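You operate a simulated robot arm through the tools that you are given. There is no shell and no other tool. Be economical: measure what you need, move in short steps, check, and stop when the job is done.

The job below is to be done with a simulated robot arm. You get a single attempt, and the scene is never put back.

## Task
The blue spool was wound slack: crank the loose loops off and rewind it to its red ring.
Fine: rewind at the tension printed on the spool; swing the clamp arm off after; the spool stays on its post.

Only the result counts: the job must be done as asked and must still hold three seconds after the hand-in. Knocking over, shifting, dropping, spilling or breaking anything else fails it.

## Robot
A 7-joint arm with a two-finger parallel gripper, fixed in place. Base frame: the origin is at the foot of the arm, x ahead of it, y to its left, z up; the work surface is at about z = 900. Readings come in mm, degrees, newtons and seconds.
With the tool pointing down near the work surface it reaches from about 320 to 780 mm from the base axis. Its first joint turns from -166.0 to 166.0 degrees. Payload 3.91 kg.
The TCP is the grasp point between the finger pads, 30 mm short of the fingertips. In the tool frame z runs along the fingers and y along their closing line. Largest opening 110 mm; finger width 20, thickness 10; the body of the gripper, 48 by 112 mm, starts 55 mm behind the TCP.
Orientation is that of the tool frame in the base frame, as a unit quaternion [w, x, y, z]. With the fingers straight down and closing along the base's y, the tool's x points along the base's -x, its y along +y and its z along -z.

## Interface
- The arm moves only by the tool move_arm. Its argument "plan" is a list of rows, each an object of numbers (a shift or turn left out is 0, a gripper value left out holds the last): "x", "y", "z": the shift along the tool's x, y, z in mm; "wx", "wy", "wz": the turn, a rotation vector about the tool's x, y, z in degrees; "claw": the gripper command, from -1 (fully open) to 1 (shut), values between in proportion. In form: [{"x": .., "y": .., "z": .., "wx": .., "wy": .., "wz": .., "claw": ..}, ...]. A call has 1 to 20 rows; each row shifts and turns the commanded pose from where the row before left it, along the tool's axes as they then stand. A row lasts 0.2 s, in which the tool goes at most 50 mm and 8.6 degrees; a call with a longer step from one row to the next is refused whole, and so is a gripper value outside its range. A pose out of reach is approached as far as the arm can. The call stops where the force on the tool passes 90 N (or 10 N more than at its start, if that is more) or the arm is blocked; 0.2 s more then pass. Each finger travels about 153 mm/s and halts on what it meets, pressing with about 28 N; the grip force reading is that of the motor and also rises with nothing between the fingers. The clock runs only during rows and for 0.2 s after the last one: add rows that do not move to give the fingers time. It gives the time, the measured TCP pose, the force on the tool (base axes), the opening and the grip force at its end, in the units of the frame above (readings bear some noise), and new pictures: "views" is both (left out), scene, wrist or none.
- Cameras (640 x 400 px; columns grow to the right, rows downward): "scene" is fixed at [216.9, 499, 1668.7]; the picture's right is [-0.56, -0.83, 0.00], its down [-0.78, 0.53, -0.33] and it looks along [0.28, -0.19, -0.94] (base axes); focal length 314 px, centre (320, 200). "wrist" rides on the gripper at [-36, 0, -57] in the tool frame; the picture's right is [0.00, -1.00, 0.00], its down [0.97, 0.00, -0.24] and it looks along [0.24, 0.00, 0.97] (tool axes); focal length 218 px, centre (320, 200). There is no depth. A picture from a camera that has moved, and an enlarged one, comes with that camera's place and axes in the base frame and with its lens.
- lift_body(by): slides the trunk up (or, below 0, down) by that many mm; the arm rides with it, the base frame stays. It gives what a move gives, with no picture.
- close_up(camera, box): a new picture of the part [left, top, right, bottom] of that camera's present view, enlarged. It takes no simulated time.
- finish_job(): hands the job in; it is judged then, once.

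Go step by step. Nothing tells you positions but the pictures and the camera data: compare them with the known pose of the tool, close in by small moves and look again before you grip or let go. The budget is 120 turns and 150 pictures, counting those below and the enlarged ones. Unless the task says otherwise, let go and move clear before handing in, and close with one line.

The tools are called after "Request:" as name(argument=value, ...) on one line, values as JSON. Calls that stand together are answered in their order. move_arm: Moves the arm, as the interface text tells. Its arguments: {"type":"object","properties":{"plan":{"type":"array","items":{"type":"object","properties":{"x":{"type":"number"},"y":{"type":"number"},"z":{"type":"number"},"wx":{"type":"number"},"wy":{"type":"number"},"wz":{"type":"number"},"claw":{"type":"number"}}}},"views":{"type":"string","enum":["both","scene","wrist","none"]}},"required":["plan"]} The other tools are called the same way: lift_body (by) slides the trunk up or down; close_up (camera, box) takes an enlarged picture of a part of a camera's view; finish_job () hands the job in.

At the start:

```text
clock: 0.0
tool_pos: [425.4, 261.5, 1267.2]
tool_rot: [0.0, 0.0, 1.0, 0.0]
wrist_force: [0.5, -0.9, 0.7]
grip_width: 110.2
grasp_force: 0.2
trunk travel left (down, up): [-500.0, 110.0]
```

scene: 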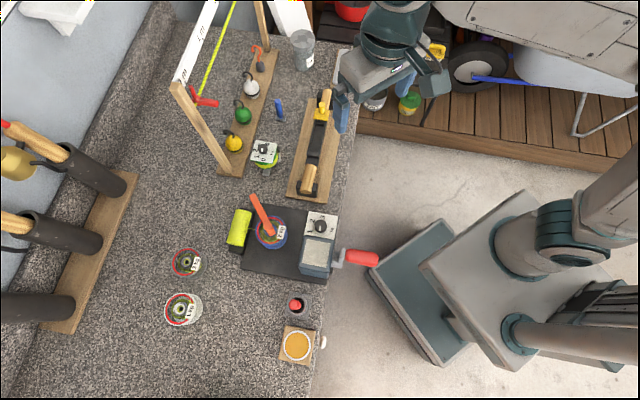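
wrist: 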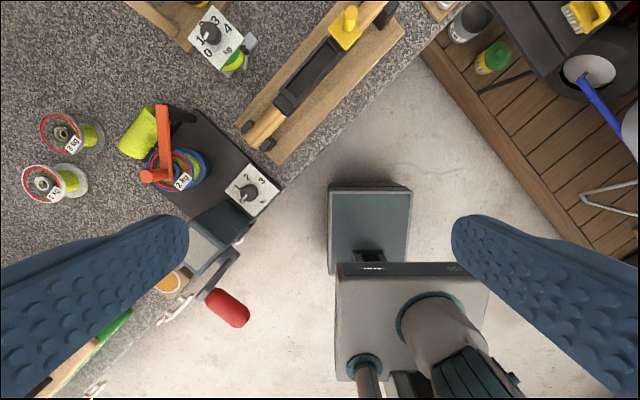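

I see a winding machine with a blue spool, an orange clamp arm, a tension knob and a red-handled crank. I'll look closer before moving.

Request:
close_up(camera="scene", box=[220, 180, 390, 286])

Request:
close_up(camera="wrist", box=[100, 80, 300, 340])

Request:
close_up(camera="scene", box=[150, 60, 350, 185])

```text
3.76 times, centred on (305, 233) of scene
camera zoom: at [216.9, 499.0, 1668.7], right [-0.56, -0.83, 0.0], down [-0.78, 0.53, -0.33], along [0.28, -0.19, -0.94], focal length 1181 px, centre (376, 76)
```

zoom: 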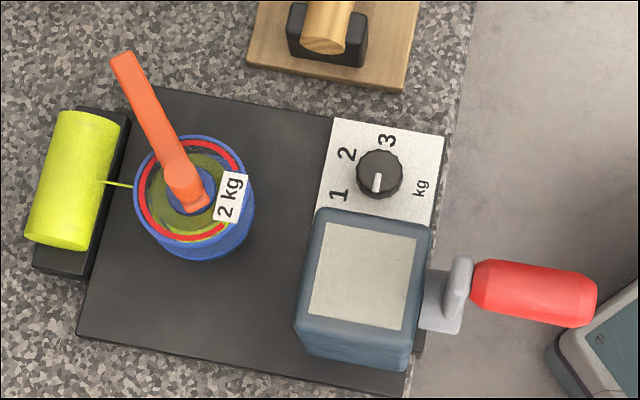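

```text
1.54 times, centred on (200, 210) of wrist
camera zoom: at [461.2, 261.8, 1325.2], right [0.0, -1.0, 0.0], down [-0.97, 0.0, 0.24], along [-0.24, 0.0, -0.97], focal length 336 px, centre (505, 185)
```

zoom: 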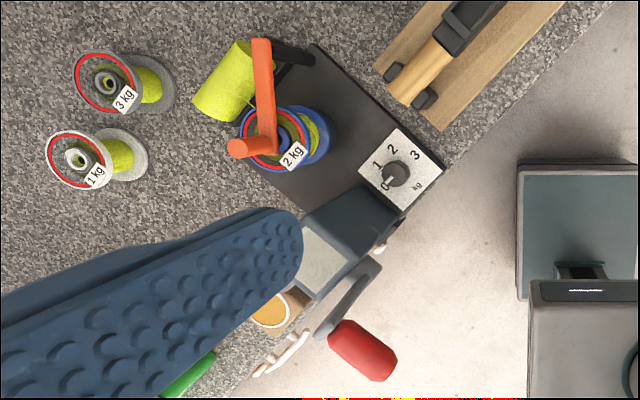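

```text
3.20 times, centred on (250, 122) of scene
camera zoom: at [216.9, 499.0, 1668.7], right [-0.56, -0.83, 0.0], down [-0.78, 0.53, -0.33], along [0.28, -0.19, -0.94], focal length 1004 px, centre (544, 448)
```

zoom: 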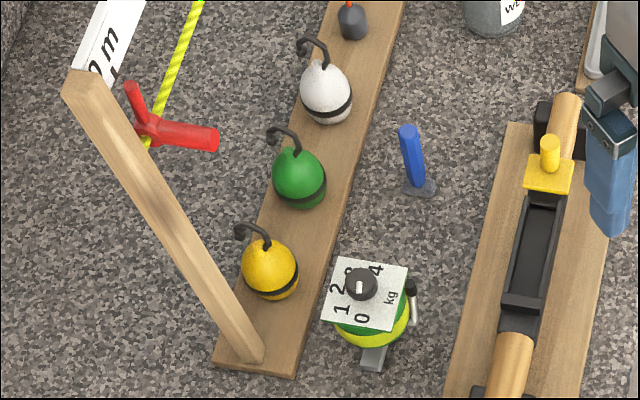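

The spool is marked 2 kg and the winder dial reads 0–3, currently at 0. I'll move the wrist camera over the winder for a better look.

Request:
move_arm(plan=[{"wz": -7.5}, {"wz": -7.5}, {"wz": -7.5}, {"wz": -7.5}, {"wz": -7.5}, {"wz": -7.5}, {"x": -32, "y": 30, "z": 9}, {"x": -32, "y": 30, "z": 9}, {"x": -32, "y": 30, "z": 9}, {"x": -32, "y": 30, "z": 9}, {}])

```text
clock: 2.4
tool_pos: [429.7, 435.3, 1231.7]
tool_rot: [0.0, -0.383, 0.924, 0.0]
wrist_force: [-0.8, 0.1, -0.4]
grip_width: 109.9
grasp_force: 0.1
trunk travel left (down, up): [-500.0, 110.0]
camera wrist: at [454.1, 460.4, 1289.4], right [0.71, -0.71, 0.0], down [-0.69, -0.69, 0.24], along [-0.17, -0.17, -0.97], focal length 218 px, centre (320, 200)
```

scene: 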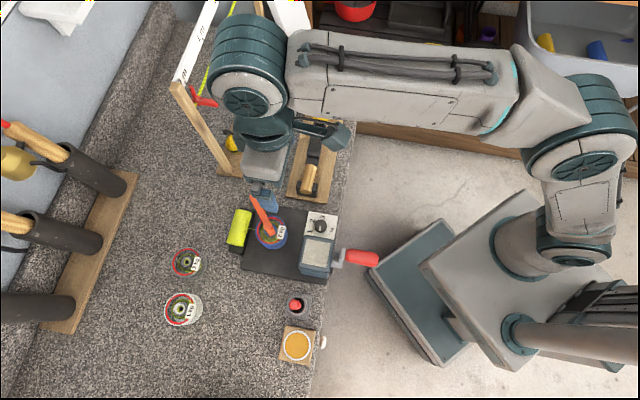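
wrist: 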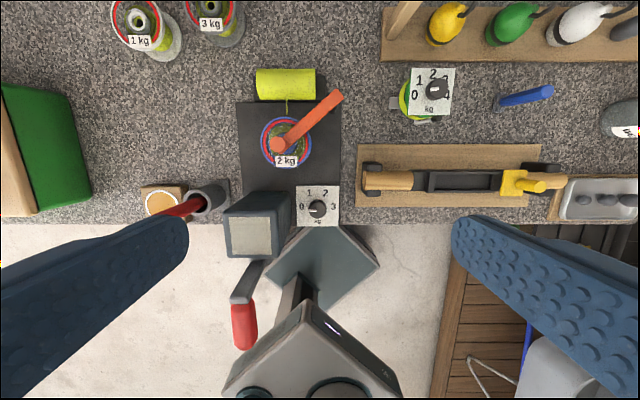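

The view is now aligned with the machine, so I'll enlarge it.

Request:
close_up(camera="wrist", box=[220, 60, 380, 240])

Request:
close_up(camera="wrist", box=[190, 180, 350, 360])

```text
2.22 times, centred on (300, 150) of wrist
camera zoom: at [454.1, 460.4, 1289.4], right [0.71, -0.71, 0.0], down [-0.69, -0.69, 0.24], along [-0.17, -0.17, -0.97], focal length 485 px, centre (364, 311)
```

zoom: 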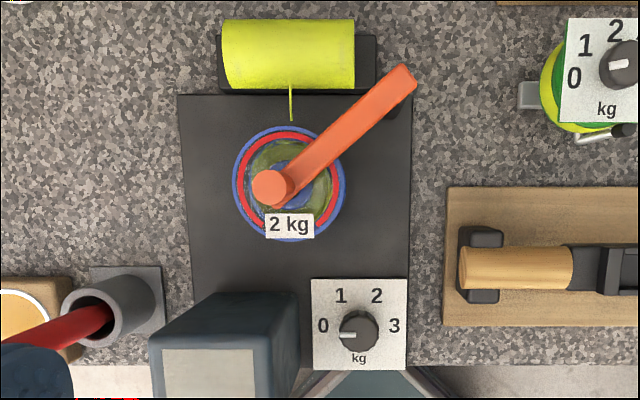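

```text
2.22 times, centred on (270, 270) of wrist
camera zoom: at [454.1, 460.4, 1289.4], right [0.71, -0.71, 0.0], down [-0.69, -0.69, 0.24], along [-0.17, -0.17, -0.97], focal length 485 px, centre (431, 44)
```

zoom: 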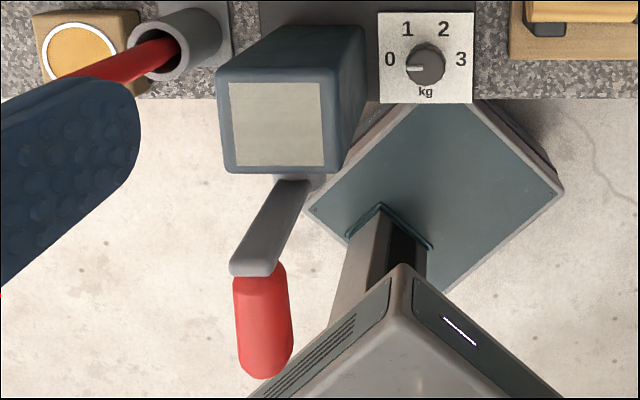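

The crank handle is about 28 mm thick, with its centre near (254, 381, 1089). The crank stands straight up, its radius is about 60 mm and its shaft height is about 1030. I'll move above the handle and check.

Request:
move_arm(plan=[{"x": 41.4, "y": 21.6, "z": 5}, {"x": 41.4, "y": 21.6, "z": 5}, {"x": 41.4, "y": 21.6, "z": 5}, {"x": 41.4, "y": 21.6, "z": 5}, {}])

```text
clock: 3.6
tool_pos: [250.5, 377.1, 1208.8]
tool_rot: [0.0, -0.382, 0.924, 0.001]
wrist_force: [0.3, -0.7, 1.5]
grip_width: 110.0
grasp_force: 0.0
trunk travel left (down, up): [-500.0, 110.0]
camera wrist: at [275.7, 404.8, 1265.2], right [0.71, -0.71, 0.0], down [-0.69, -0.69, 0.24], along [-0.17, -0.17, -0.97], focal length 218 px, centre (320, 200)
```

scene: 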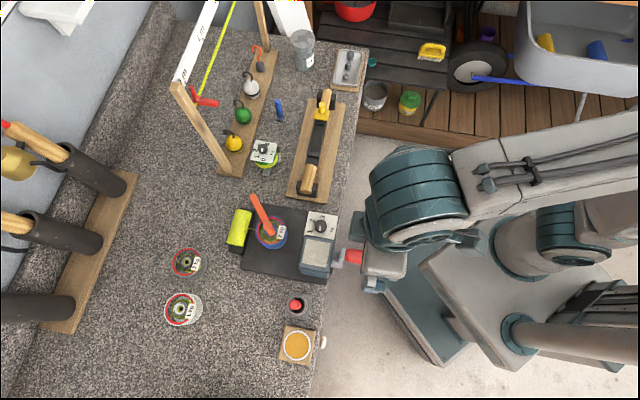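
wrist: 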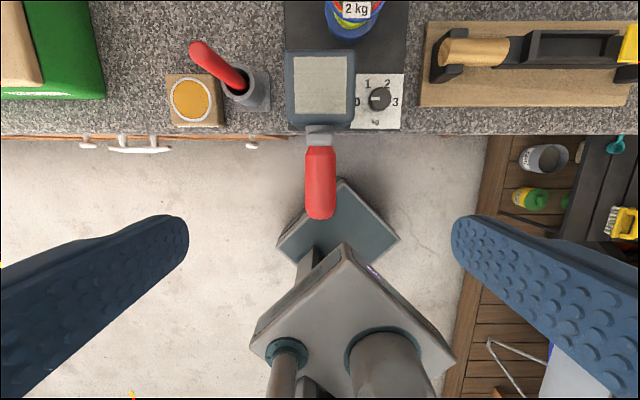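

The handle is centred between the fingers. I'll descend and grip.

Request:
move_arm(plan=[{"z": 40}, {"z": 40}, {"z": 39}, {"claw": 1}, {"claw": 1}, {"claw": 1}])

```text
clock: 5.0
tool_pos: [251.2, 378.3, 1093.8]
tool_rot: [0.0, -0.383, 0.924, 0.0]
wrist_force: [-0.7, -0.9, -0.5]
grip_width: 26.2
grasp_force: 44.3
trunk travel left (down, up): [-500.0, 110.0]
camera wrist: at [277.4, 403.7, 1151.5], right [0.71, -0.71, 0.0], down [-0.69, -0.69, 0.24], along [-0.17, -0.17, -0.97], focal length 218 px, centre (320, 200)
```

scene: 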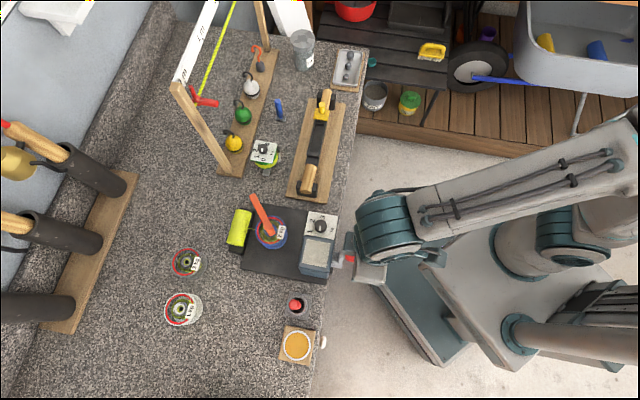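
wrist: 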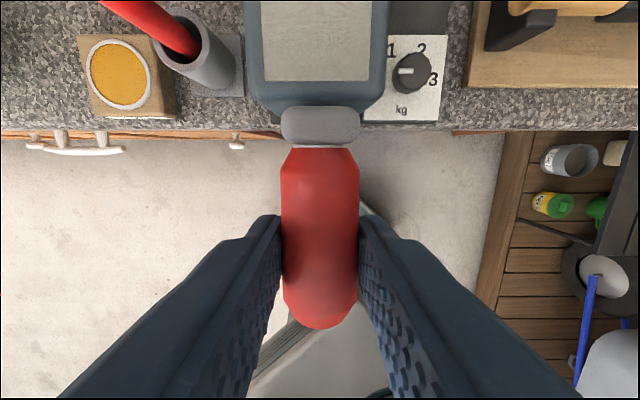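

Gripped. As a test I'll crank 45° towards tool +y, then check forces and the spool.

Request:
move_arm(plan=[{"y": 15.5, "z": 2.0}, {"y": 14.5, "z": 6.0}, {"y": 12.4, "z": 9.5}, {}], views="wrist")

Request:
close_up(camera="scene", box=[220, 180, 390, 286])

```text
clock: 6.0
tool_pos: [220.0, 409.3, 1075.9]
tool_rot: [0.0, -0.384, 0.923, -0.001]
wrist_force: [-16.3, 3.6, 16.8]
grip_width: 24.8
grasp_force: 44.8
trunk travel left (down, up): [-500.0, 110.0]
camera wrist: at [245.5, 435.9, 1132.9], right [0.71, -0.71, 0.0], down [-0.69, -0.69, 0.24], along [-0.17, -0.17, -0.97], focal length 218 px, centre (320, 200)
```

wrist: 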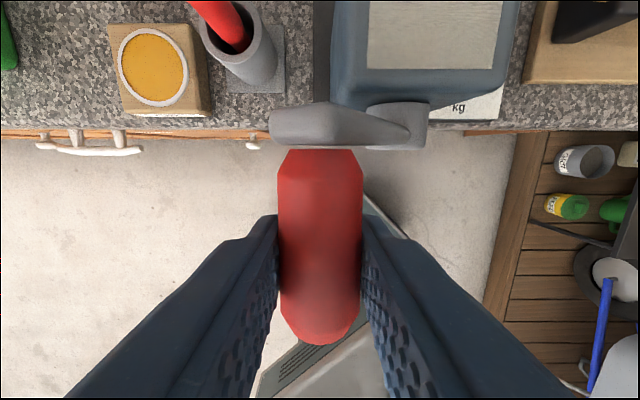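

```text
3.76 times, centred on (305, 233) of scene
camera zoom: at [216.9, 499.0, 1668.7], right [-0.56, -0.83, 0.0], down [-0.78, 0.53, -0.33], along [0.28, -0.19, -0.94], focal length 1181 px, centre (376, 76)
```

zoom: 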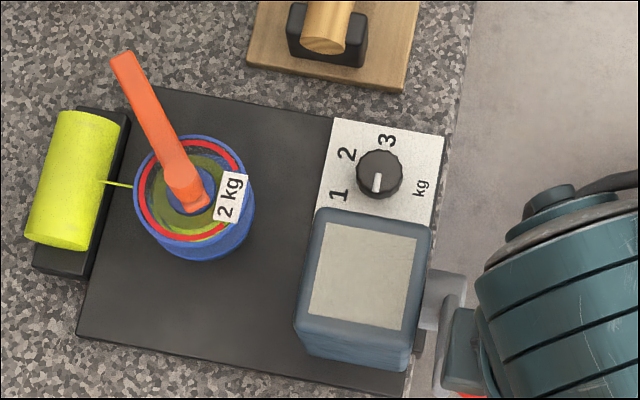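

The crank follows with moderate force. I'll continue to 90° to refine the radius.

Request:
move_arm(plan=[{"y": 10.6, "z": 13.6}, {"y": 6.2, "z": 15}, {"y": 2.1, "z": 16}, {}], views="wrist")

Request:
close_up(camera="scene", box=[230, 190, 310, 260])

```text
clock: 7.0
tool_pos: [198.8, 433.9, 1031.3]
tool_rot: [0.0, -0.386, 0.922, 0.0]
wrist_force: [-48.6, 28.5, 13.8]
grip_width: 24.9
grasp_force: 44.8
trunk travel left (down, up): [-500.0, 110.0]
camera wrist: at [222.4, 459.8, 1087.7], right [0.71, -0.7, 0.0], down [-0.68, -0.69, 0.24], along [-0.17, -0.17, -0.97], focal length 218 px, centre (320, 200)
```

wrist: 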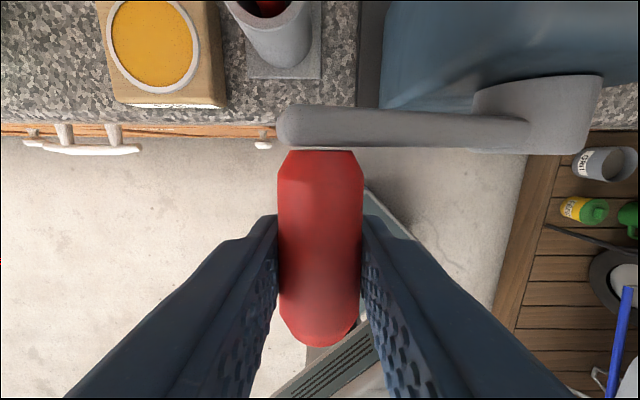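

```text
5.71 times, centred on (270, 225) of scene
camera zoom: at [216.9, 499.0, 1668.7], right [-0.56, -0.83, 0.0], down [-0.78, 0.53, -0.33], along [0.28, -0.19, -0.94], focal length 1792 px, centre (606, 57)
```

zoom: 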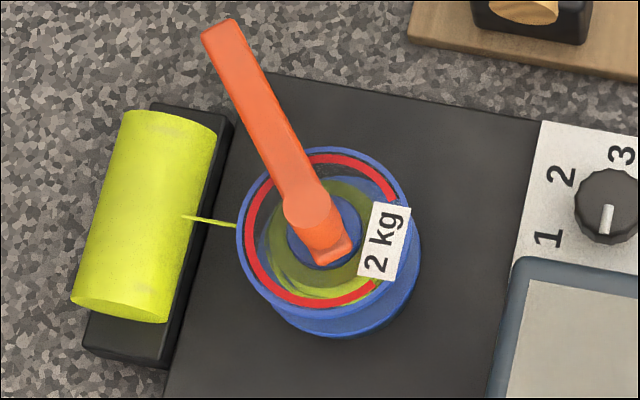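

The true radius looks like about 77 mm, with the centre near z 1016. I'll correct for that and continue to 150°.

Request:
move_arm(plan=[{"y": 15.7, "z": 14.9}, {"y": -2.6, "z": 19.9}, {"y": -7.7, "z": 18.6}, {"y": -12.3, "z": 15.9}, {"y": -15.9, "z": 12.3}, {}], views="wrist")

Request:
close_up(camera="scene", box=[230, 190, 310, 260])

```text
clock: 8.4
tool_pos: [228.4, 408.8, 948.9]
tool_rot: [-0.001, -0.381, 0.925, -0.003]
wrist_force: [-11.0, 0.8, -20.4]
grip_width: 24.8
grasp_force: 44.7
trunk travel left (down, up): [-500.0, 110.0]
camera wrist: at [252.9, 434.7, 1006.1], right [0.7, -0.71, 0.0], down [-0.69, -0.68, 0.24], along [-0.17, -0.17, -0.97], focal length 218 px, centre (320, 200)
```

wrist: 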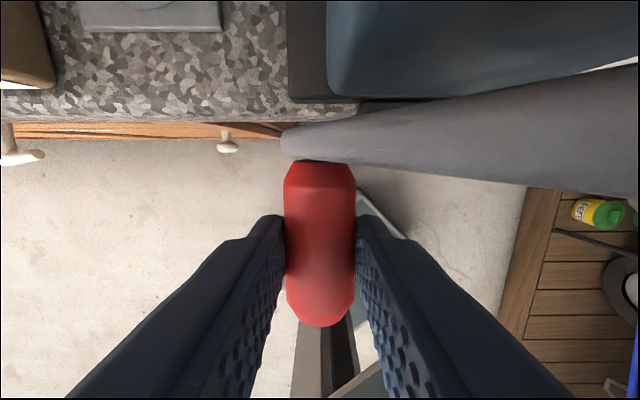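

```text
5.71 times, centred on (270, 225) of scene
camera zoom: at [216.9, 499.0, 1668.7], right [-0.56, -0.83, 0.0], down [-0.78, 0.53, -0.33], along [0.28, -0.19, -0.94], focal length 1792 px, centre (606, 57)
```

zoom: 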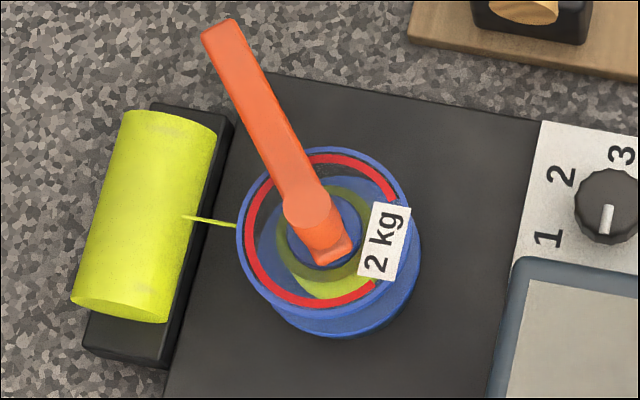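

This direction takes the loose loops off, and the radius is about 77.5 mm. I'll continue to 270°.

Request:
move_arm(plan=[{"y": -18.6, "z": 7.7}, {"y": -19.9, "z": 2.6}, {"y": -19.9, "z": -2.6}, {"y": -18.6, "z": -7.7}, {"y": -15.9, "z": -12.3}, {"y": -12.3, "z": -15.9}, {"y": -7.7, "z": -18.6}, {"y": -2.6, "z": -19.9}, {}], views="wrist")

Request:
close_up(camera="scene", box=[230, 190, 310, 260])

```text
clock: 9.1
tool_pos: [232.6, 403.9, 945.9]
tool_rot: [0.004, -0.403, 0.915, 0.007]
wrist_force: [-71.5, 40.1, 18.2]
grip_width: 25.6
grasp_force: 45.1
trunk travel left (down, up): [-500.0, 110.0]
stopped in row 3: the force on the tool passed its limit (the readings are from after the stop); the commanded pose is now the measured one
camera wrist: at [256.6, 430.2, 1003.5], right [0.74, -0.68, -0.01], down [-0.66, -0.72, 0.23], along [-0.16, -0.16, -0.97], focal length 218 px, centre (320, 200)
```

wrist: 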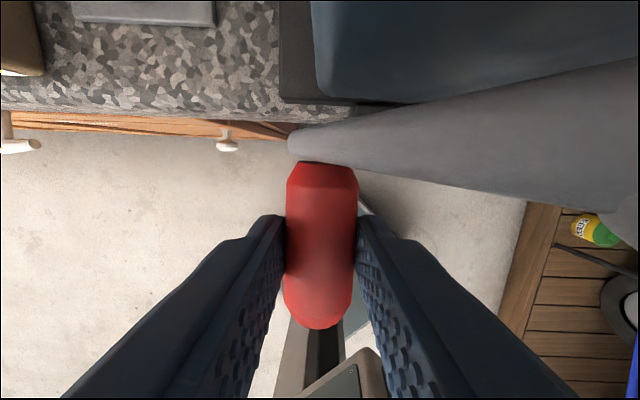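

```text
5.71 times, centred on (270, 225) of scene
camera zoom: at [216.9, 499.0, 1668.7], right [-0.56, -0.83, 0.0], down [-0.78, 0.53, -0.33], along [0.28, -0.19, -0.94], focal length 1792 px, centre (606, 57)
```

zoom: 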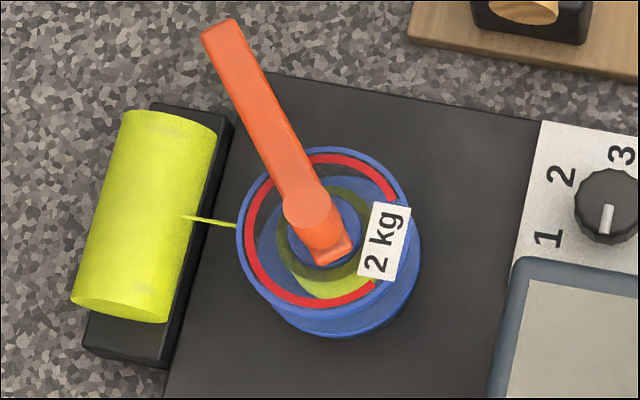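

The motion was blocked at about 152°. That is probably the wrist camera or body meeting the crank arm. I'll look at the spool and the gripper in detail.

Request:
close_up(camera="scene", box=[255, 205, 290, 235])

Request:
close_up(camera="scene", box=[310, 210, 440, 310])

```text
13.33 times, centred on (272, 220) of scene
camera zoom: at [216.9, 499.0, 1668.7], right [-0.56, -0.83, 0.0], down [-0.78, 0.53, -0.33], along [0.28, -0.19, -0.94], focal length 4182 px, centre (953, -67)
```

zoom: 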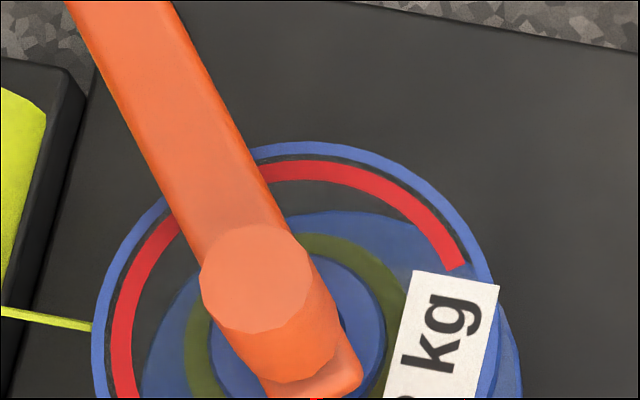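

```text
4.00 times, centred on (375, 260) of scene
camera zoom: at [216.9, 499.0, 1668.7], right [-0.56, -0.83, 0.0], down [-0.78, 0.53, -0.33], along [0.28, -0.19, -0.94], focal length 1255 px, centre (100, -40)
```

zoom: 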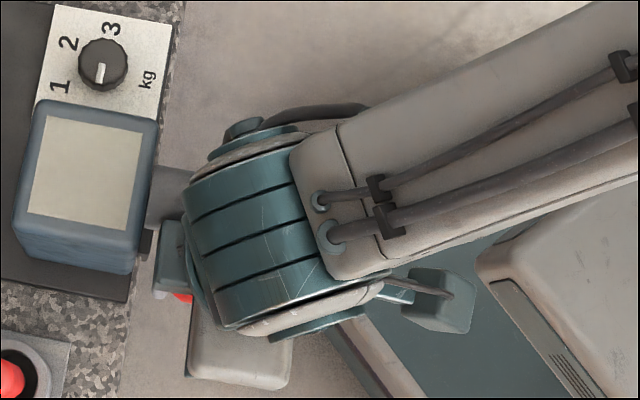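

The wrist camera sits right where the crank arm passes at the bottom of the circle. I'll open the grip, tilt the gripper 30° so its body leans outward from the crank, re-grip and look.

Request:
move_arm(plan=[{"claw": 0.0}, {"claw": 0.0}, {"wx": 0.57, "wy": 0.73, "wz": 2.5}, {"wy": -7.5}, {"wy": -7.5}, {"wy": -7.5}, {"wy": -7.5}, {}])

```text
clock: 10.1
tool_pos: [271.0, 343.1, 955.2]
tool_rot: [0.08, -0.33, 0.939, 0.05]
wrist_force: [1.2, 0.0, 0.9]
grip_width: 56.0
grasp_force: 0.1
trunk travel left (down, up): [-500.0, 110.0]
stopped in row 5: the arm was blocked; the commanded pose is now the measured one
camera wrist: at [291.0, 357.2, 1017.9], right [0.63, -0.78, -0.04], down [-0.78, -0.63, 0.06], along [-0.07, -0.01, -1.0], focal length 218 px, centre (320, 200)
```

scene: 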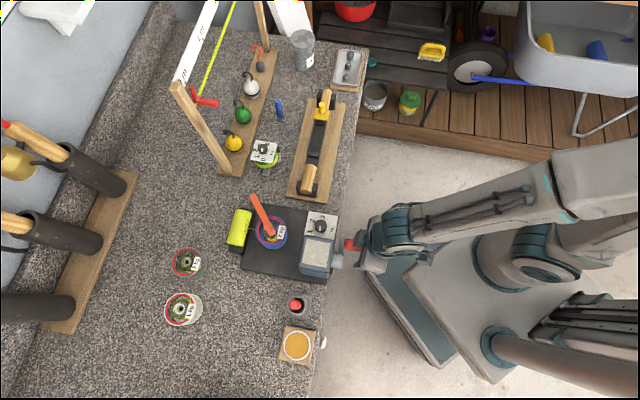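
wrist: 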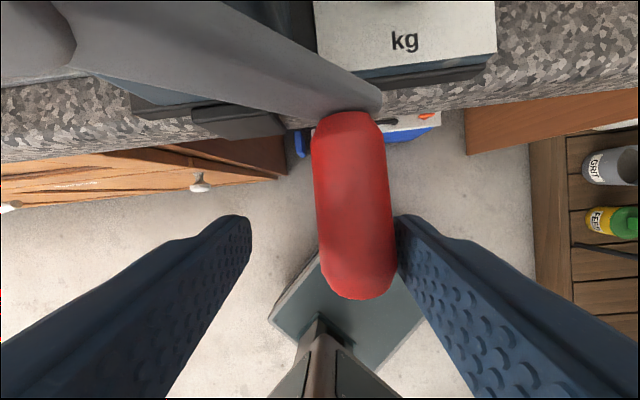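

The tool jumped past the bottom and carried the crank with it, to about 210°, and the arm says it is blocked while tilting. I'll check the spool before going on.

Request:
close_up(camera="scene", box=[230, 190, 310, 260])

Request:
close_up(camera="scene", box=[310, 150, 640, 360])

```text
5.71 times, centred on (270, 225) of scene
camera zoom: at [216.9, 499.0, 1668.7], right [-0.56, -0.83, 0.0], down [-0.78, 0.53, -0.33], along [0.28, -0.19, -0.94], focal length 1792 px, centre (606, 57)
```

zoom: 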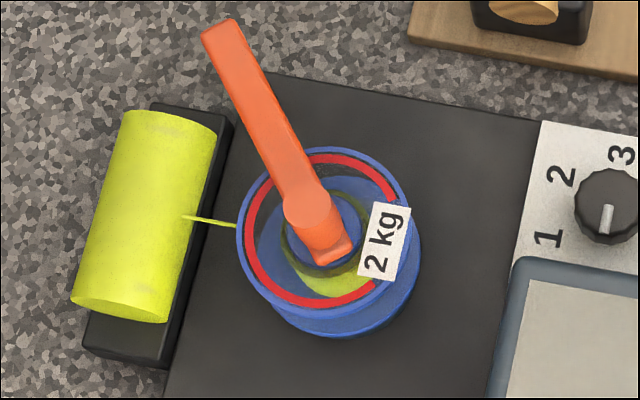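

```text
1.90 times, centred on (475, 255) of scene
camera zoom: at [216.9, 499.0, 1668.7], right [-0.56, -0.83, 0.0], down [-0.78, 0.53, -0.33], along [0.28, -0.19, -0.94], focal length 597 px, centre (25, 95)
```

zoom: 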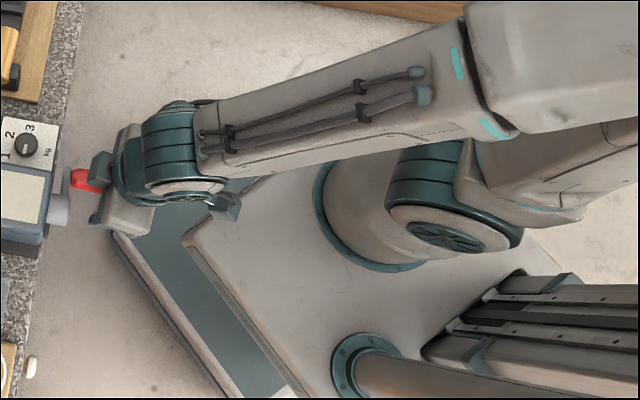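

The yarn is nearly off. I'll retreat upward and restore the orientation, then test the tilt in free space.

Request:
move_arm(plan=[{"claw": -0.2, "y": -4}, {"z": -30}, {"z": -40}, {"z": -40}, {"z": -40}, {"wz": -6}, {"wy": -6}, {"wy": -6}, {"wy": -7}, {}])

```text
clock: 10.4
tool_pos: [256.3, 239.6, 979.4]
tool_rot: [0.097, -0.339, 0.932, 0.088]
wrist_force: [0.0, 0.3, 1.3]
grip_width: 65.9
grasp_force: 0.1
trunk travel left (down, up): [-500.0, 110.0]
stopped in row 1: the arm was blocked; the commanded pose is now the measured one
camera wrist: at [276.4, 249.4, 1044.1], right [0.65, -0.75, -0.1], down [-0.76, -0.65, 0.0], along [-0.07, 0.08, -0.99], focal length 218 px, centre (320, 200)
```

scene: 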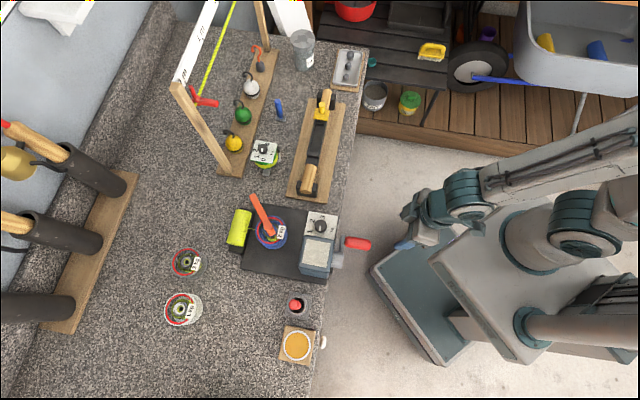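
wrist: 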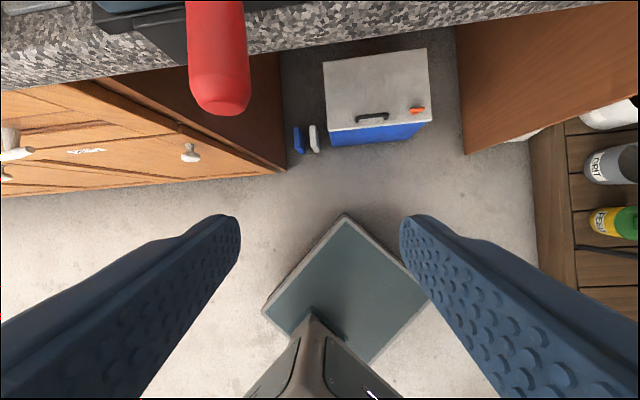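

The arm keeps sliding away from commanded poses, so it is probably near a joint limit when this low and close in. The tool is clear of the handle, so I'll move up.

Request:
move_arm(plan=[{"z": -20}, {"z": -40}, {"z": -40}, {"z": -40}, {}], views="none")

```text
clock: 11.3
tool_pos: [239.5, 194.7, 1078.1]
tool_rot: [0.096, -0.335, 0.931, 0.106]
wrist_force: [0.2, -0.9, 0.5]
grip_width: 66.0
grasp_force: 0.2
trunk travel left (down, up): [-500.0, 110.0]
stopped in row 4: the arm was blocked; the commanded pose is now the measured one
```

I'm too close to the base, so I'll back away toward the workspace at a higher level and restore the straight-down orientation.

Request:
move_arm(plan=[{"z": -20, "x": -10}, {"z": -40, "x": -20}, {"z": -30, "x": -20}, {"z": -30, "x": -20}, {}], views="scene")

```text
clock: 12.5
tool_pos: [282.3, 252.2, 1199.9]
tool_rot: [0.086, -0.34, 0.932, 0.086]
wrist_force: [0.9, 0.7, 0.1]
grip_width: 65.9
grasp_force: 0.1
trunk travel left (down, up): [-500.0, 110.0]
```

scene: 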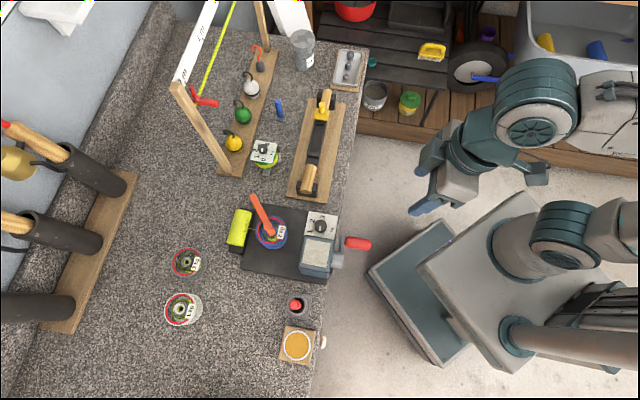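

Normal again. I'll restore the straight-down orientation and raise the trunk to give the arm more room.

Request:
move_arm(plan=[{"wx": 2.65, "wy": 6.45, "wz": -2.45}, {"wx": 2.65, "wy": 6.45, "wz": -2.45}, {"claw": -1}, {}], views="wrist")

Request:
close_up(camera="scene", box=[320, 60, 640, 270])

Request:
lift_body(by=110)

```text
clock: 13.5
tool_pos: [283.3, 247.2, 1200.4]
tool_rot: [0.002, -0.382, 0.924, 0.004]
wrist_force: [-1.0, 0.1, 0.4]
grip_width: 110.0
grasp_force: 0.0
trunk travel left (down, up): [-500.0, 110.0]
camera wrist: at [308.2, 273.2, 1258.5], right [0.71, -0.71, 0.0], down [-0.69, -0.69, 0.24], along [-0.17, -0.16, -0.97], focal length 218 px, centre (320, 200)
```

wrist: 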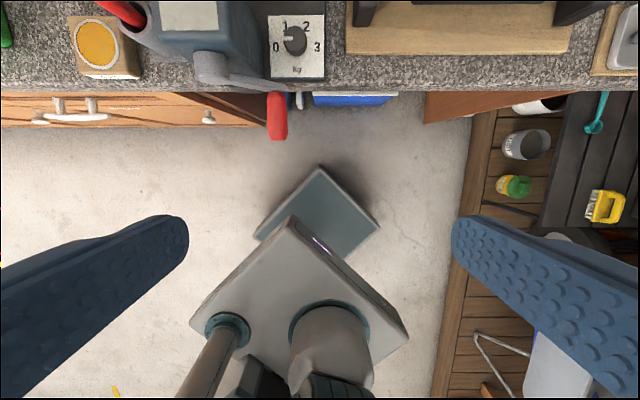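

```text
1.90 times, centred on (480, 165) of scene
camera zoom: at [216.9, 499.0, 1668.7], right [-0.56, -0.83, 0.0], down [-0.78, 0.53, -0.33], along [0.28, -0.19, -0.94], focal length 597 px, centre (15, 267)
```

zoom: 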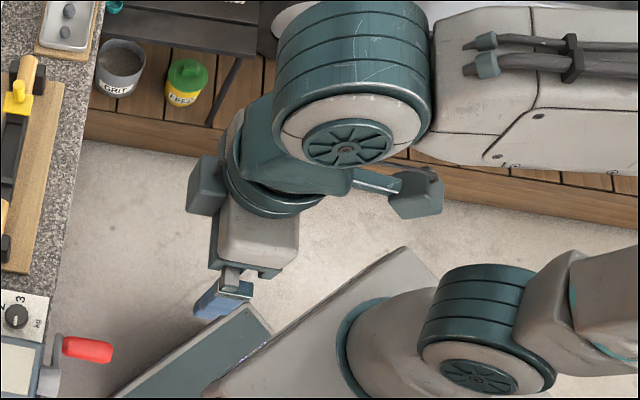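

```text
clock: 14.9
tool_pos: [284.5, 247.2, 1311.0]
tool_rot: [0.002, -0.381, 0.924, 0.003]
wrist_force: [-0.6, -0.6, -1.0]
grip_width: 109.9
grasp_force: 0.0
trunk travel left (down, up): [-610.0, 0.0]
```

A camera box is mounted on the inner side of the gripper, which explains the block. The crank now sits near 227°. I'll check the spool.

Request:
close_up(camera="scene", box=[250, 205, 298, 250])

Request:
close_up(camera="scene", box=[300, 220, 400, 290])

```text
8.89 times, centred on (274, 228) of scene
camera zoom: at [216.9, 499.0, 1668.7], right [-0.56, -0.83, 0.0], down [-0.78, 0.53, -0.33], along [0.28, -0.19, -0.94], focal length 2788 px, centre (729, -44)
```

zoom: 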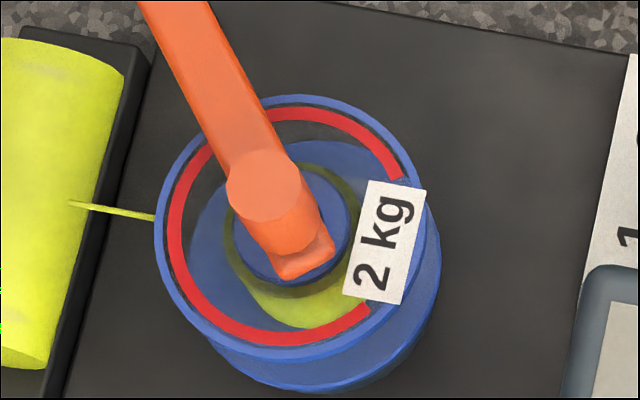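

```text
5.71 times, centred on (350, 255) of scene
camera zoom: at [216.9, 499.0, 1668.7], right [-0.56, -0.83, 0.0], down [-0.78, 0.53, -0.33], along [0.28, -0.19, -0.94], focal length 1792 px, centre (149, -114)
```

zoom: 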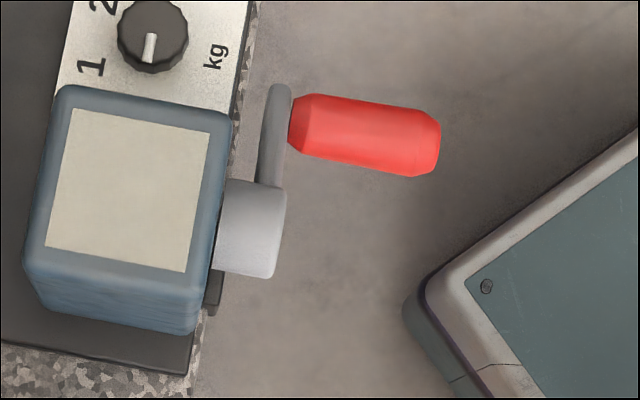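

The yarn is nearly bare on the hub, with a thin ring left. With the trunk raised, I'll tilt 25° and hover along the approach line to the handle.

Request:
move_arm(plan=[{"wy": -6.25}, {"wy": -6.25}, {"wy": -6.25}, {"wy": -6.25}, {"x": 13.8, "y": 10, "z": 35.9}, {"x": 13.8, "y": 10, "z": 35.9}, {"x": 13.8, "y": 10, "z": 35.9}, {"x": 13.8, "y": 10, "z": 35.9}, {"x": 13.8, "y": 10, "z": 35.9}, {"x": 13.8, "y": 10, "z": 35.9}, {}])

```text
clock: 17.3
tool_pos: [251.0, 302.7, 1080.2]
tool_rot: [0.201, -0.373, 0.902, 0.087]
wrist_force: [-0.9, 0.7, 0.5]
grip_width: 109.8
grasp_force: 0.1
trunk travel left (down, up): [-610.0, 0.0]
camera wrist: at [257.1, 308.7, 1147.2], right [0.71, -0.71, -0.01], down [-0.69, -0.69, -0.2], along [0.14, 0.14, -0.98], focal length 218 px, centre (320, 200)
```

scene: 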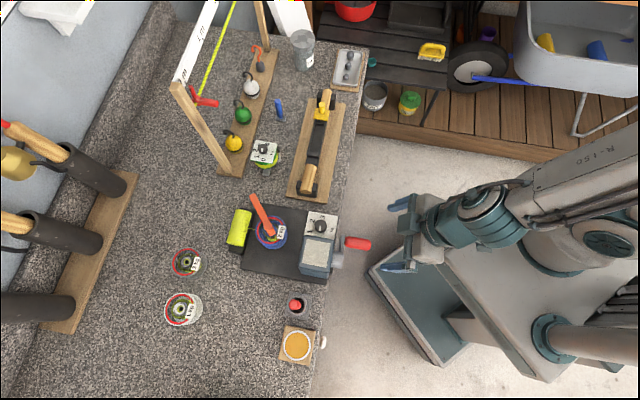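
wrist: 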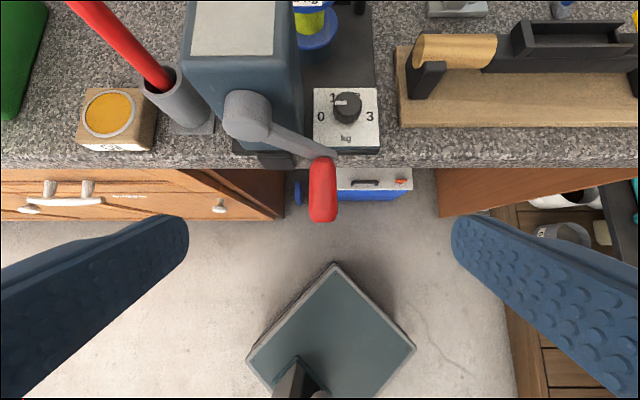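

Reachable and aligned. I'll advance along the tool axis and grip.

Request:
move_arm(plan=[{"z": 33}, {"z": 33}, {"z": 33}, {"z": 31}, {"claw": 1}, {"claw": 1}, {"claw": 1}], views="wrist")

```text
clock: 18.9
tool_pos: [290.9, 342.6, 962.0]
tool_rot: [0.202, -0.372, 0.902, 0.086]
wrist_force: [2.3, -3.5, -6.1]
grip_width: 25.0
grasp_force: 44.8
trunk travel left (down, up): [-610.0, 0.0]
camera wrist: at [296.4, 349.1, 1028.1], right [0.71, -0.71, -0.01], down [-0.7, -0.69, -0.2], along [0.14, 0.14, -0.98], focal length 218 px, centre (320, 200)
```

wrist: 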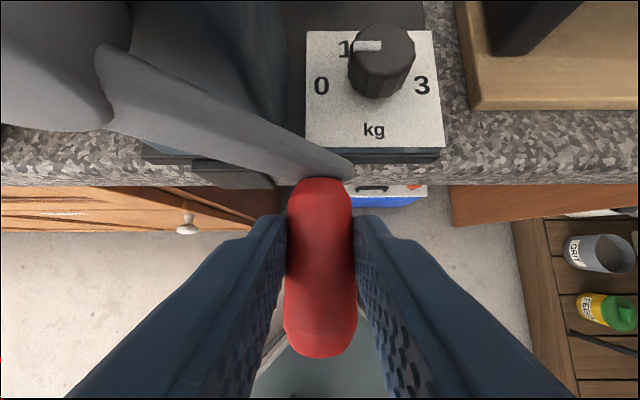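

Gripped at about 225°. I'll continue unwinding to 270°.

Request:
move_arm(plan=[{"x": -6.7, "y": -12.3, "z": -14.4}, {"x": -7.9, "y": -7.7, "z": -16.9}, {"x": -8.4, "y": -2.6, "z": -18.0}, {}], views="none")

Request:
close_up(camera="scene", box=[250, 205, 298, 250])

```text
clock: 19.9
tool_pos: [309.9, 324.6, 1018.1]
tool_rot: [0.203, -0.37, 0.902, 0.087]
wrist_force: [23.4, -12.5, 0.8]
grip_width: 24.9
grasp_force: 45.0
trunk travel left (down, up): [-610.0, 0.0]
```

```text
8.89 times, centred on (274, 228) of scene
camera zoom: at [216.9, 499.0, 1668.7], right [-0.56, -0.83, 0.0], down [-0.78, 0.53, -0.33], along [0.28, -0.19, -0.94], focal length 2788 px, centre (729, -44)
```

zoom: 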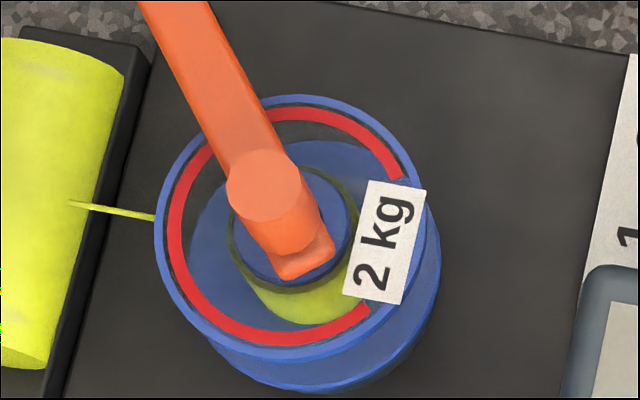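

Still thinning. I'll continue to 330°.

Request:
move_arm(plan=[{"x": -8.5, "y": -0.4, "z": -18.1}, {"x": -8.1, "y": 7.9, "z": -17.3}, {"x": -6.9, "y": 12.5, "z": -14.9}, {"x": -5.3, "y": 16.4, "z": -11.3}, {}], views="none")

Request:
close_up(camera="scene", box=[250, 205, 298, 250])

```text
clock: 21.1
tool_pos: [283.2, 349.5, 1088.4]
tool_rot: [0.203, -0.372, 0.901, 0.089]
wrist_force: [11.0, -12.1, 27.2]
grip_width: 24.7
grasp_force: 44.9
trunk travel left (down, up): [-610.0, 0.0]
```

```text
8.89 times, centred on (274, 228) of scene
camera zoom: at [216.9, 499.0, 1668.7], right [-0.56, -0.83, 0.0], down [-0.78, 0.53, -0.33], along [0.28, -0.19, -0.94], focal length 2788 px, centre (729, -44)
```

zoom: 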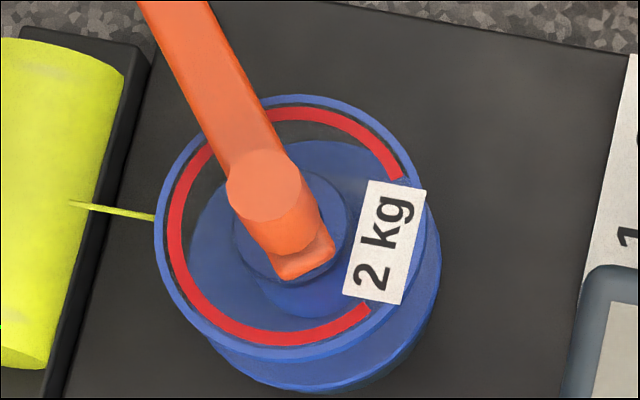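

The spool core is now bare. I'll release the crank, back off, straighten, and turn 90° to line up over the tension knob at about (379, 392, 940).

Request:
move_arm(plan=[{"claw": -1}, {"claw": -1}, {"z": -35}, {"z": -35}, {"z": -35}, {"z": -25}, {"wy": 6.3}, {"wy": 6.3}, {"wy": 6.3}, {"wy": 6.3}, {}], views="wrist")

```text
clock: 23.5
tool_pos: [243.1, 311.9, 1204.0]
tool_rot: [0.0, -0.382, 0.924, 0.003]
wrist_force: [-0.4, 0.6, -0.1]
grip_width: 110.0
grasp_force: 0.0
trunk travel left (down, up): [-610.0, 0.0]
camera wrist: at [267.6, 338.0, 1261.0], right [0.71, -0.71, -0.01], down [-0.69, -0.69, 0.24], along [-0.17, -0.17, -0.97], focal length 218 px, centre (320, 200)
```

wrist: 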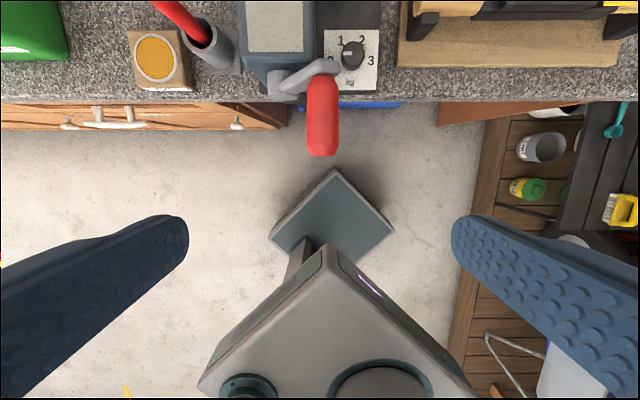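

The crank stays put. I'll rotate 90° and go above the knob.

Request:
move_arm(plan=[{"wz": 8.2}, {"wz": 8.2}, {"wz": 8.2}, {"wz": 8.2}, {"wz": 8.2}, {"wz": 8.2}, {"wz": 8.2}, {"wz": 8.2}, {"wz": 8.2}, {"wz": 8.1}, {"wz": 8.1}, {"x": -9.4, "y": 38.5}, {"x": -9.4, "y": 38.5}, {"x": -9.4, "y": 38.5}, {"x": -9.4, "y": 38.5}, {"z": 45}, {"z": 45}, {}])

```text
clock: 27.3
tool_pos: [378.7, 393.4, 1116.6]
tool_rot: [-0.002, 0.384, 0.923, 0.002]
wrist_force: [0.0, -0.3, 0.4]
grip_width: 110.0
grasp_force: 0.2
trunk travel left (down, up): [-610.0, 0.0]
camera wrist: at [404.1, 367.4, 1173.5], right [-0.71, -0.71, 0.0], down [-0.68, 0.69, 0.24], along [-0.17, 0.18, -0.97], focal length 218 px, centre (320, 200)
```

scene: 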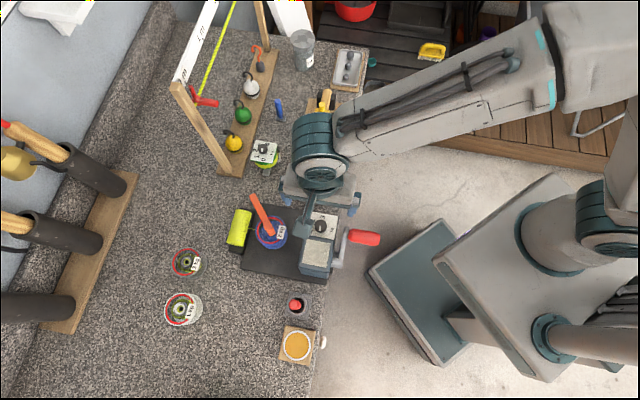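
wrist: 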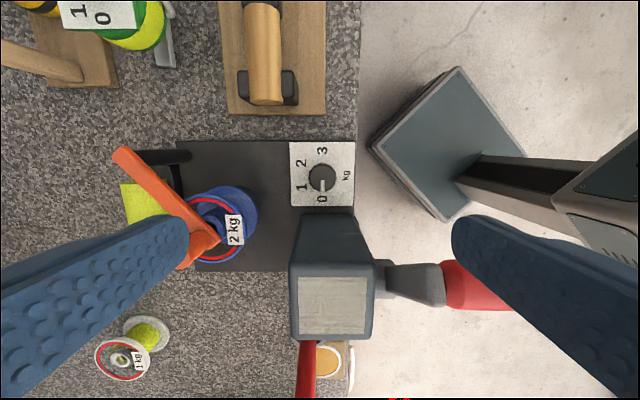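

The knob is centred within 3 mm. I'll narrow the fingers, pre-rotate −27°, descend partway and look.

Request:
move_arm(plan=[{"x": -2.4, "y": -2, "claw": 0.09}, {"wz": -6.75}, {"wz": -6.75}, {"wz": -6.75}, {"wz": -6.75}, {"z": 40}, {"z": 40}, {"z": 36}, {}], views="wrist")

```text
clock: 29.3
tool_pos: [378.8, 393.1, 998.3]
tool_rot: [-0.001, 0.158, 0.987, 0.002]
wrist_force: [0.2, 0.5, 0.2]
grip_width: 49.9
grasp_force: 0.0
trunk travel left (down, up): [-610.0, 0.0]
camera wrist: at [413.1, 381.6, 1055.4], right [-0.31, -0.95, 0.0], down [-0.92, 0.3, 0.24], along [-0.23, 0.08, -0.97], focal length 218 px, centre (320, 200)
```

wrist: 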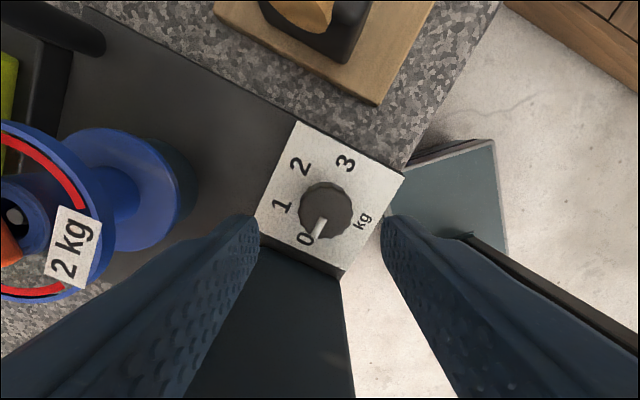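

Aligned. I'll make a small correction, descend and grip the knob.

Request:
move_arm(plan=[{"x": -1.8, "y": -3}, {"z": 23}, {"z": 23}, {"claw": 1}, {"claw": 1}, {}], views="wrist")

```text
clock: 30.7
tool_pos: [378.1, 390.5, 951.9]
tool_rot: [-0.002, 0.157, 0.988, 0.002]
wrist_force: [-1.5, -3.4, 1.2]
grip_width: 29.3
grasp_force: 44.9
trunk travel left (down, up): [-610.0, 0.0]
camera wrist: at [411.7, 379.1, 1009.7], right [-0.31, -0.95, 0.0], down [-0.92, 0.3, 0.24], along [-0.23, 0.08, -0.97], focal length 218 px, centre (320, 200)
```

wrist: 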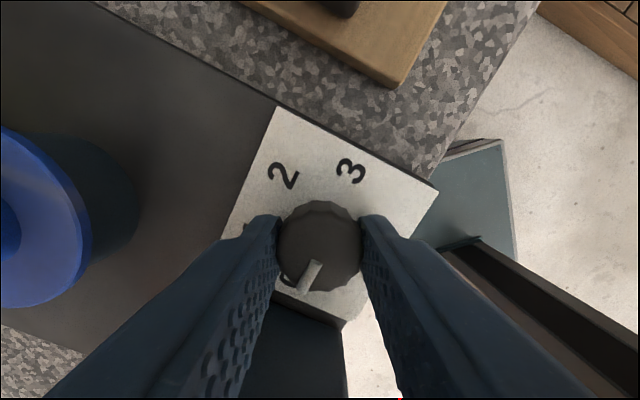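

Gripped at 29 mm. I'll turn clockwise 50°.

Request:
move_arm(plan=[{"wz": 7}, {"wz": 7}, {"wz": 7}, {"wz": 7}, {"wz": 7}, {"wz": 7}, {"wz": 8}, {}], views="wrist")

```text
clock: 32.5
tool_pos: [378.1, 389.8, 952.6]
tool_rot: [-0.003, 0.56, 0.828, 0.002]
wrist_force: [-2.3, 13.7, 3.9]
grip_width: 29.2
grasp_force: 44.7
trunk travel left (down, up): [-610.0, 0.0]
camera wrist: at [391.4, 357.4, 1009.6], right [-0.93, -0.37, 0.0], down [-0.36, 0.9, 0.25], along [-0.09, 0.23, -0.97], focal length 218 px, centre (320, 200)
```

wrist: 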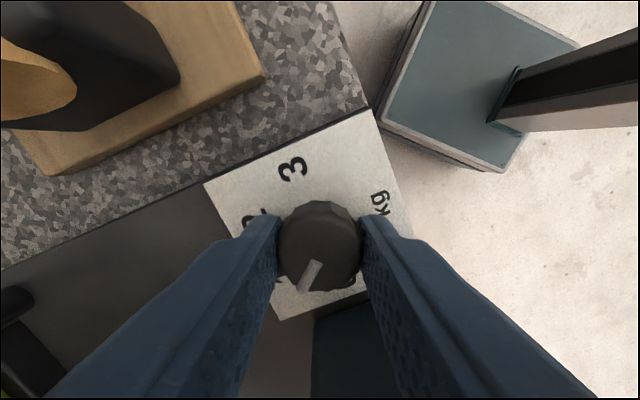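

The knob turned 50°. I'll release, rotate back and re-grip, then turn another 50°.

Request:
move_arm(plan=[{"claw": 0.09}, {"claw": 0.09}, {"wz": -7}, {"wz": -7}, {"wz": -7}, {"wz": -7}, {"wz": -7}, {"wz": -7}, {"wz": -8}, {"claw": 1}, {"claw": 1}, {"wz": 7}, {"wz": 7}, {"wz": 7}, {"wz": 7}, {"wz": 7}, {"wz": 7}, {"wz": 8}, {}], views="wrist")

```text
clock: 36.5
tool_pos: [379.0, 389.2, 952.0]
tool_rot: [-0.003, 0.56, 0.828, 0.001]
wrist_force: [-1.2, -1.4, -8.4]
grip_width: 29.3
grasp_force: 45.9
trunk travel left (down, up): [-610.0, 0.0]
camera wrist: at [392.4, 355.8, 1008.4], right [-0.93, -0.37, 0.0], down [-0.36, 0.9, 0.24], along [-0.09, 0.23, -0.97], focal length 218 px, centre (320, 200)
```

wrist: 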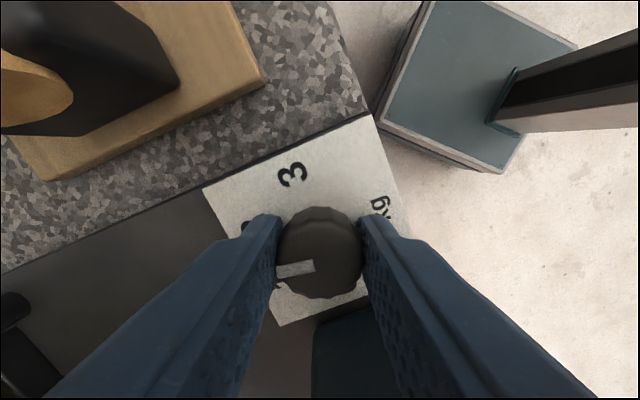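

About 20° remains. I'll release, rotate back and re-grip, turn 20°, then open and lift to check.

Request:
move_arm(plan=[{"claw": 0.09}, {"claw": 0.09}, {"wz": -7}, {"wz": -7}, {"wz": -7}, {"wz": -7}, {"claw": 1}, {"claw": 1}, {"wz": 7}, {"wz": 7}, {"wz": 6}, {}, {"claw": 0.09}, {"claw": 0.09}, {"z": -30}, {"z": -30}, {}], views="wrist")

Request:
close_up(camera="wrist", box=[240, 120, 400, 280])

```text
clock: 40.1
tool_pos: [379.2, 388.5, 1009.9]
tool_rot: [-0.002, 0.5, 0.866, 0.001]
wrist_force: [1.6, 0.5, -0.9]
grip_width: 50.0
grasp_force: 0.0
trunk travel left (down, up): [-610.0, 0.0]
camera wrist: at [396.4, 357.5, 1068.0], right [-0.87, -0.5, 0.0], down [-0.48, 0.84, 0.25], along [-0.12, 0.21, -0.97], focal length 218 px, centre (320, 200)
```

wrist: 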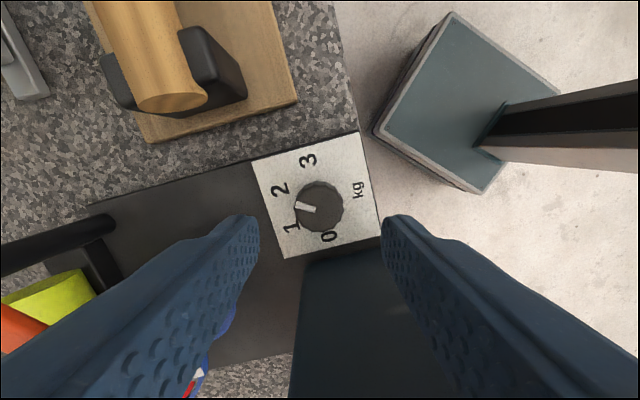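

```text
2.50 times, centred on (320, 200) of wrist
camera zoom: at [396.4, 357.5, 1068.0], right [-0.87, -0.5, 0.0], down [-0.48, 0.84, 0.25], along [-0.12, 0.21, -0.97], focal length 546 px, centre (320, 200)
```

zoom: 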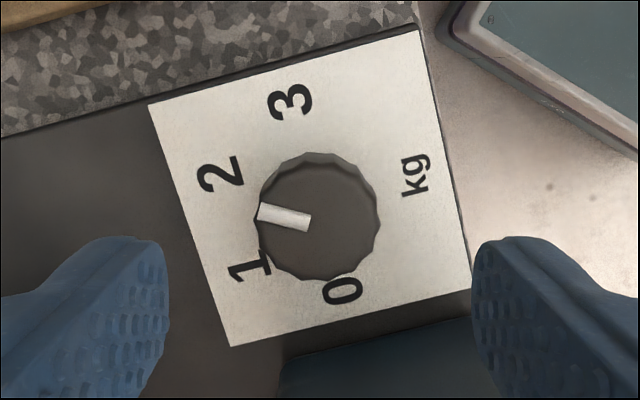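

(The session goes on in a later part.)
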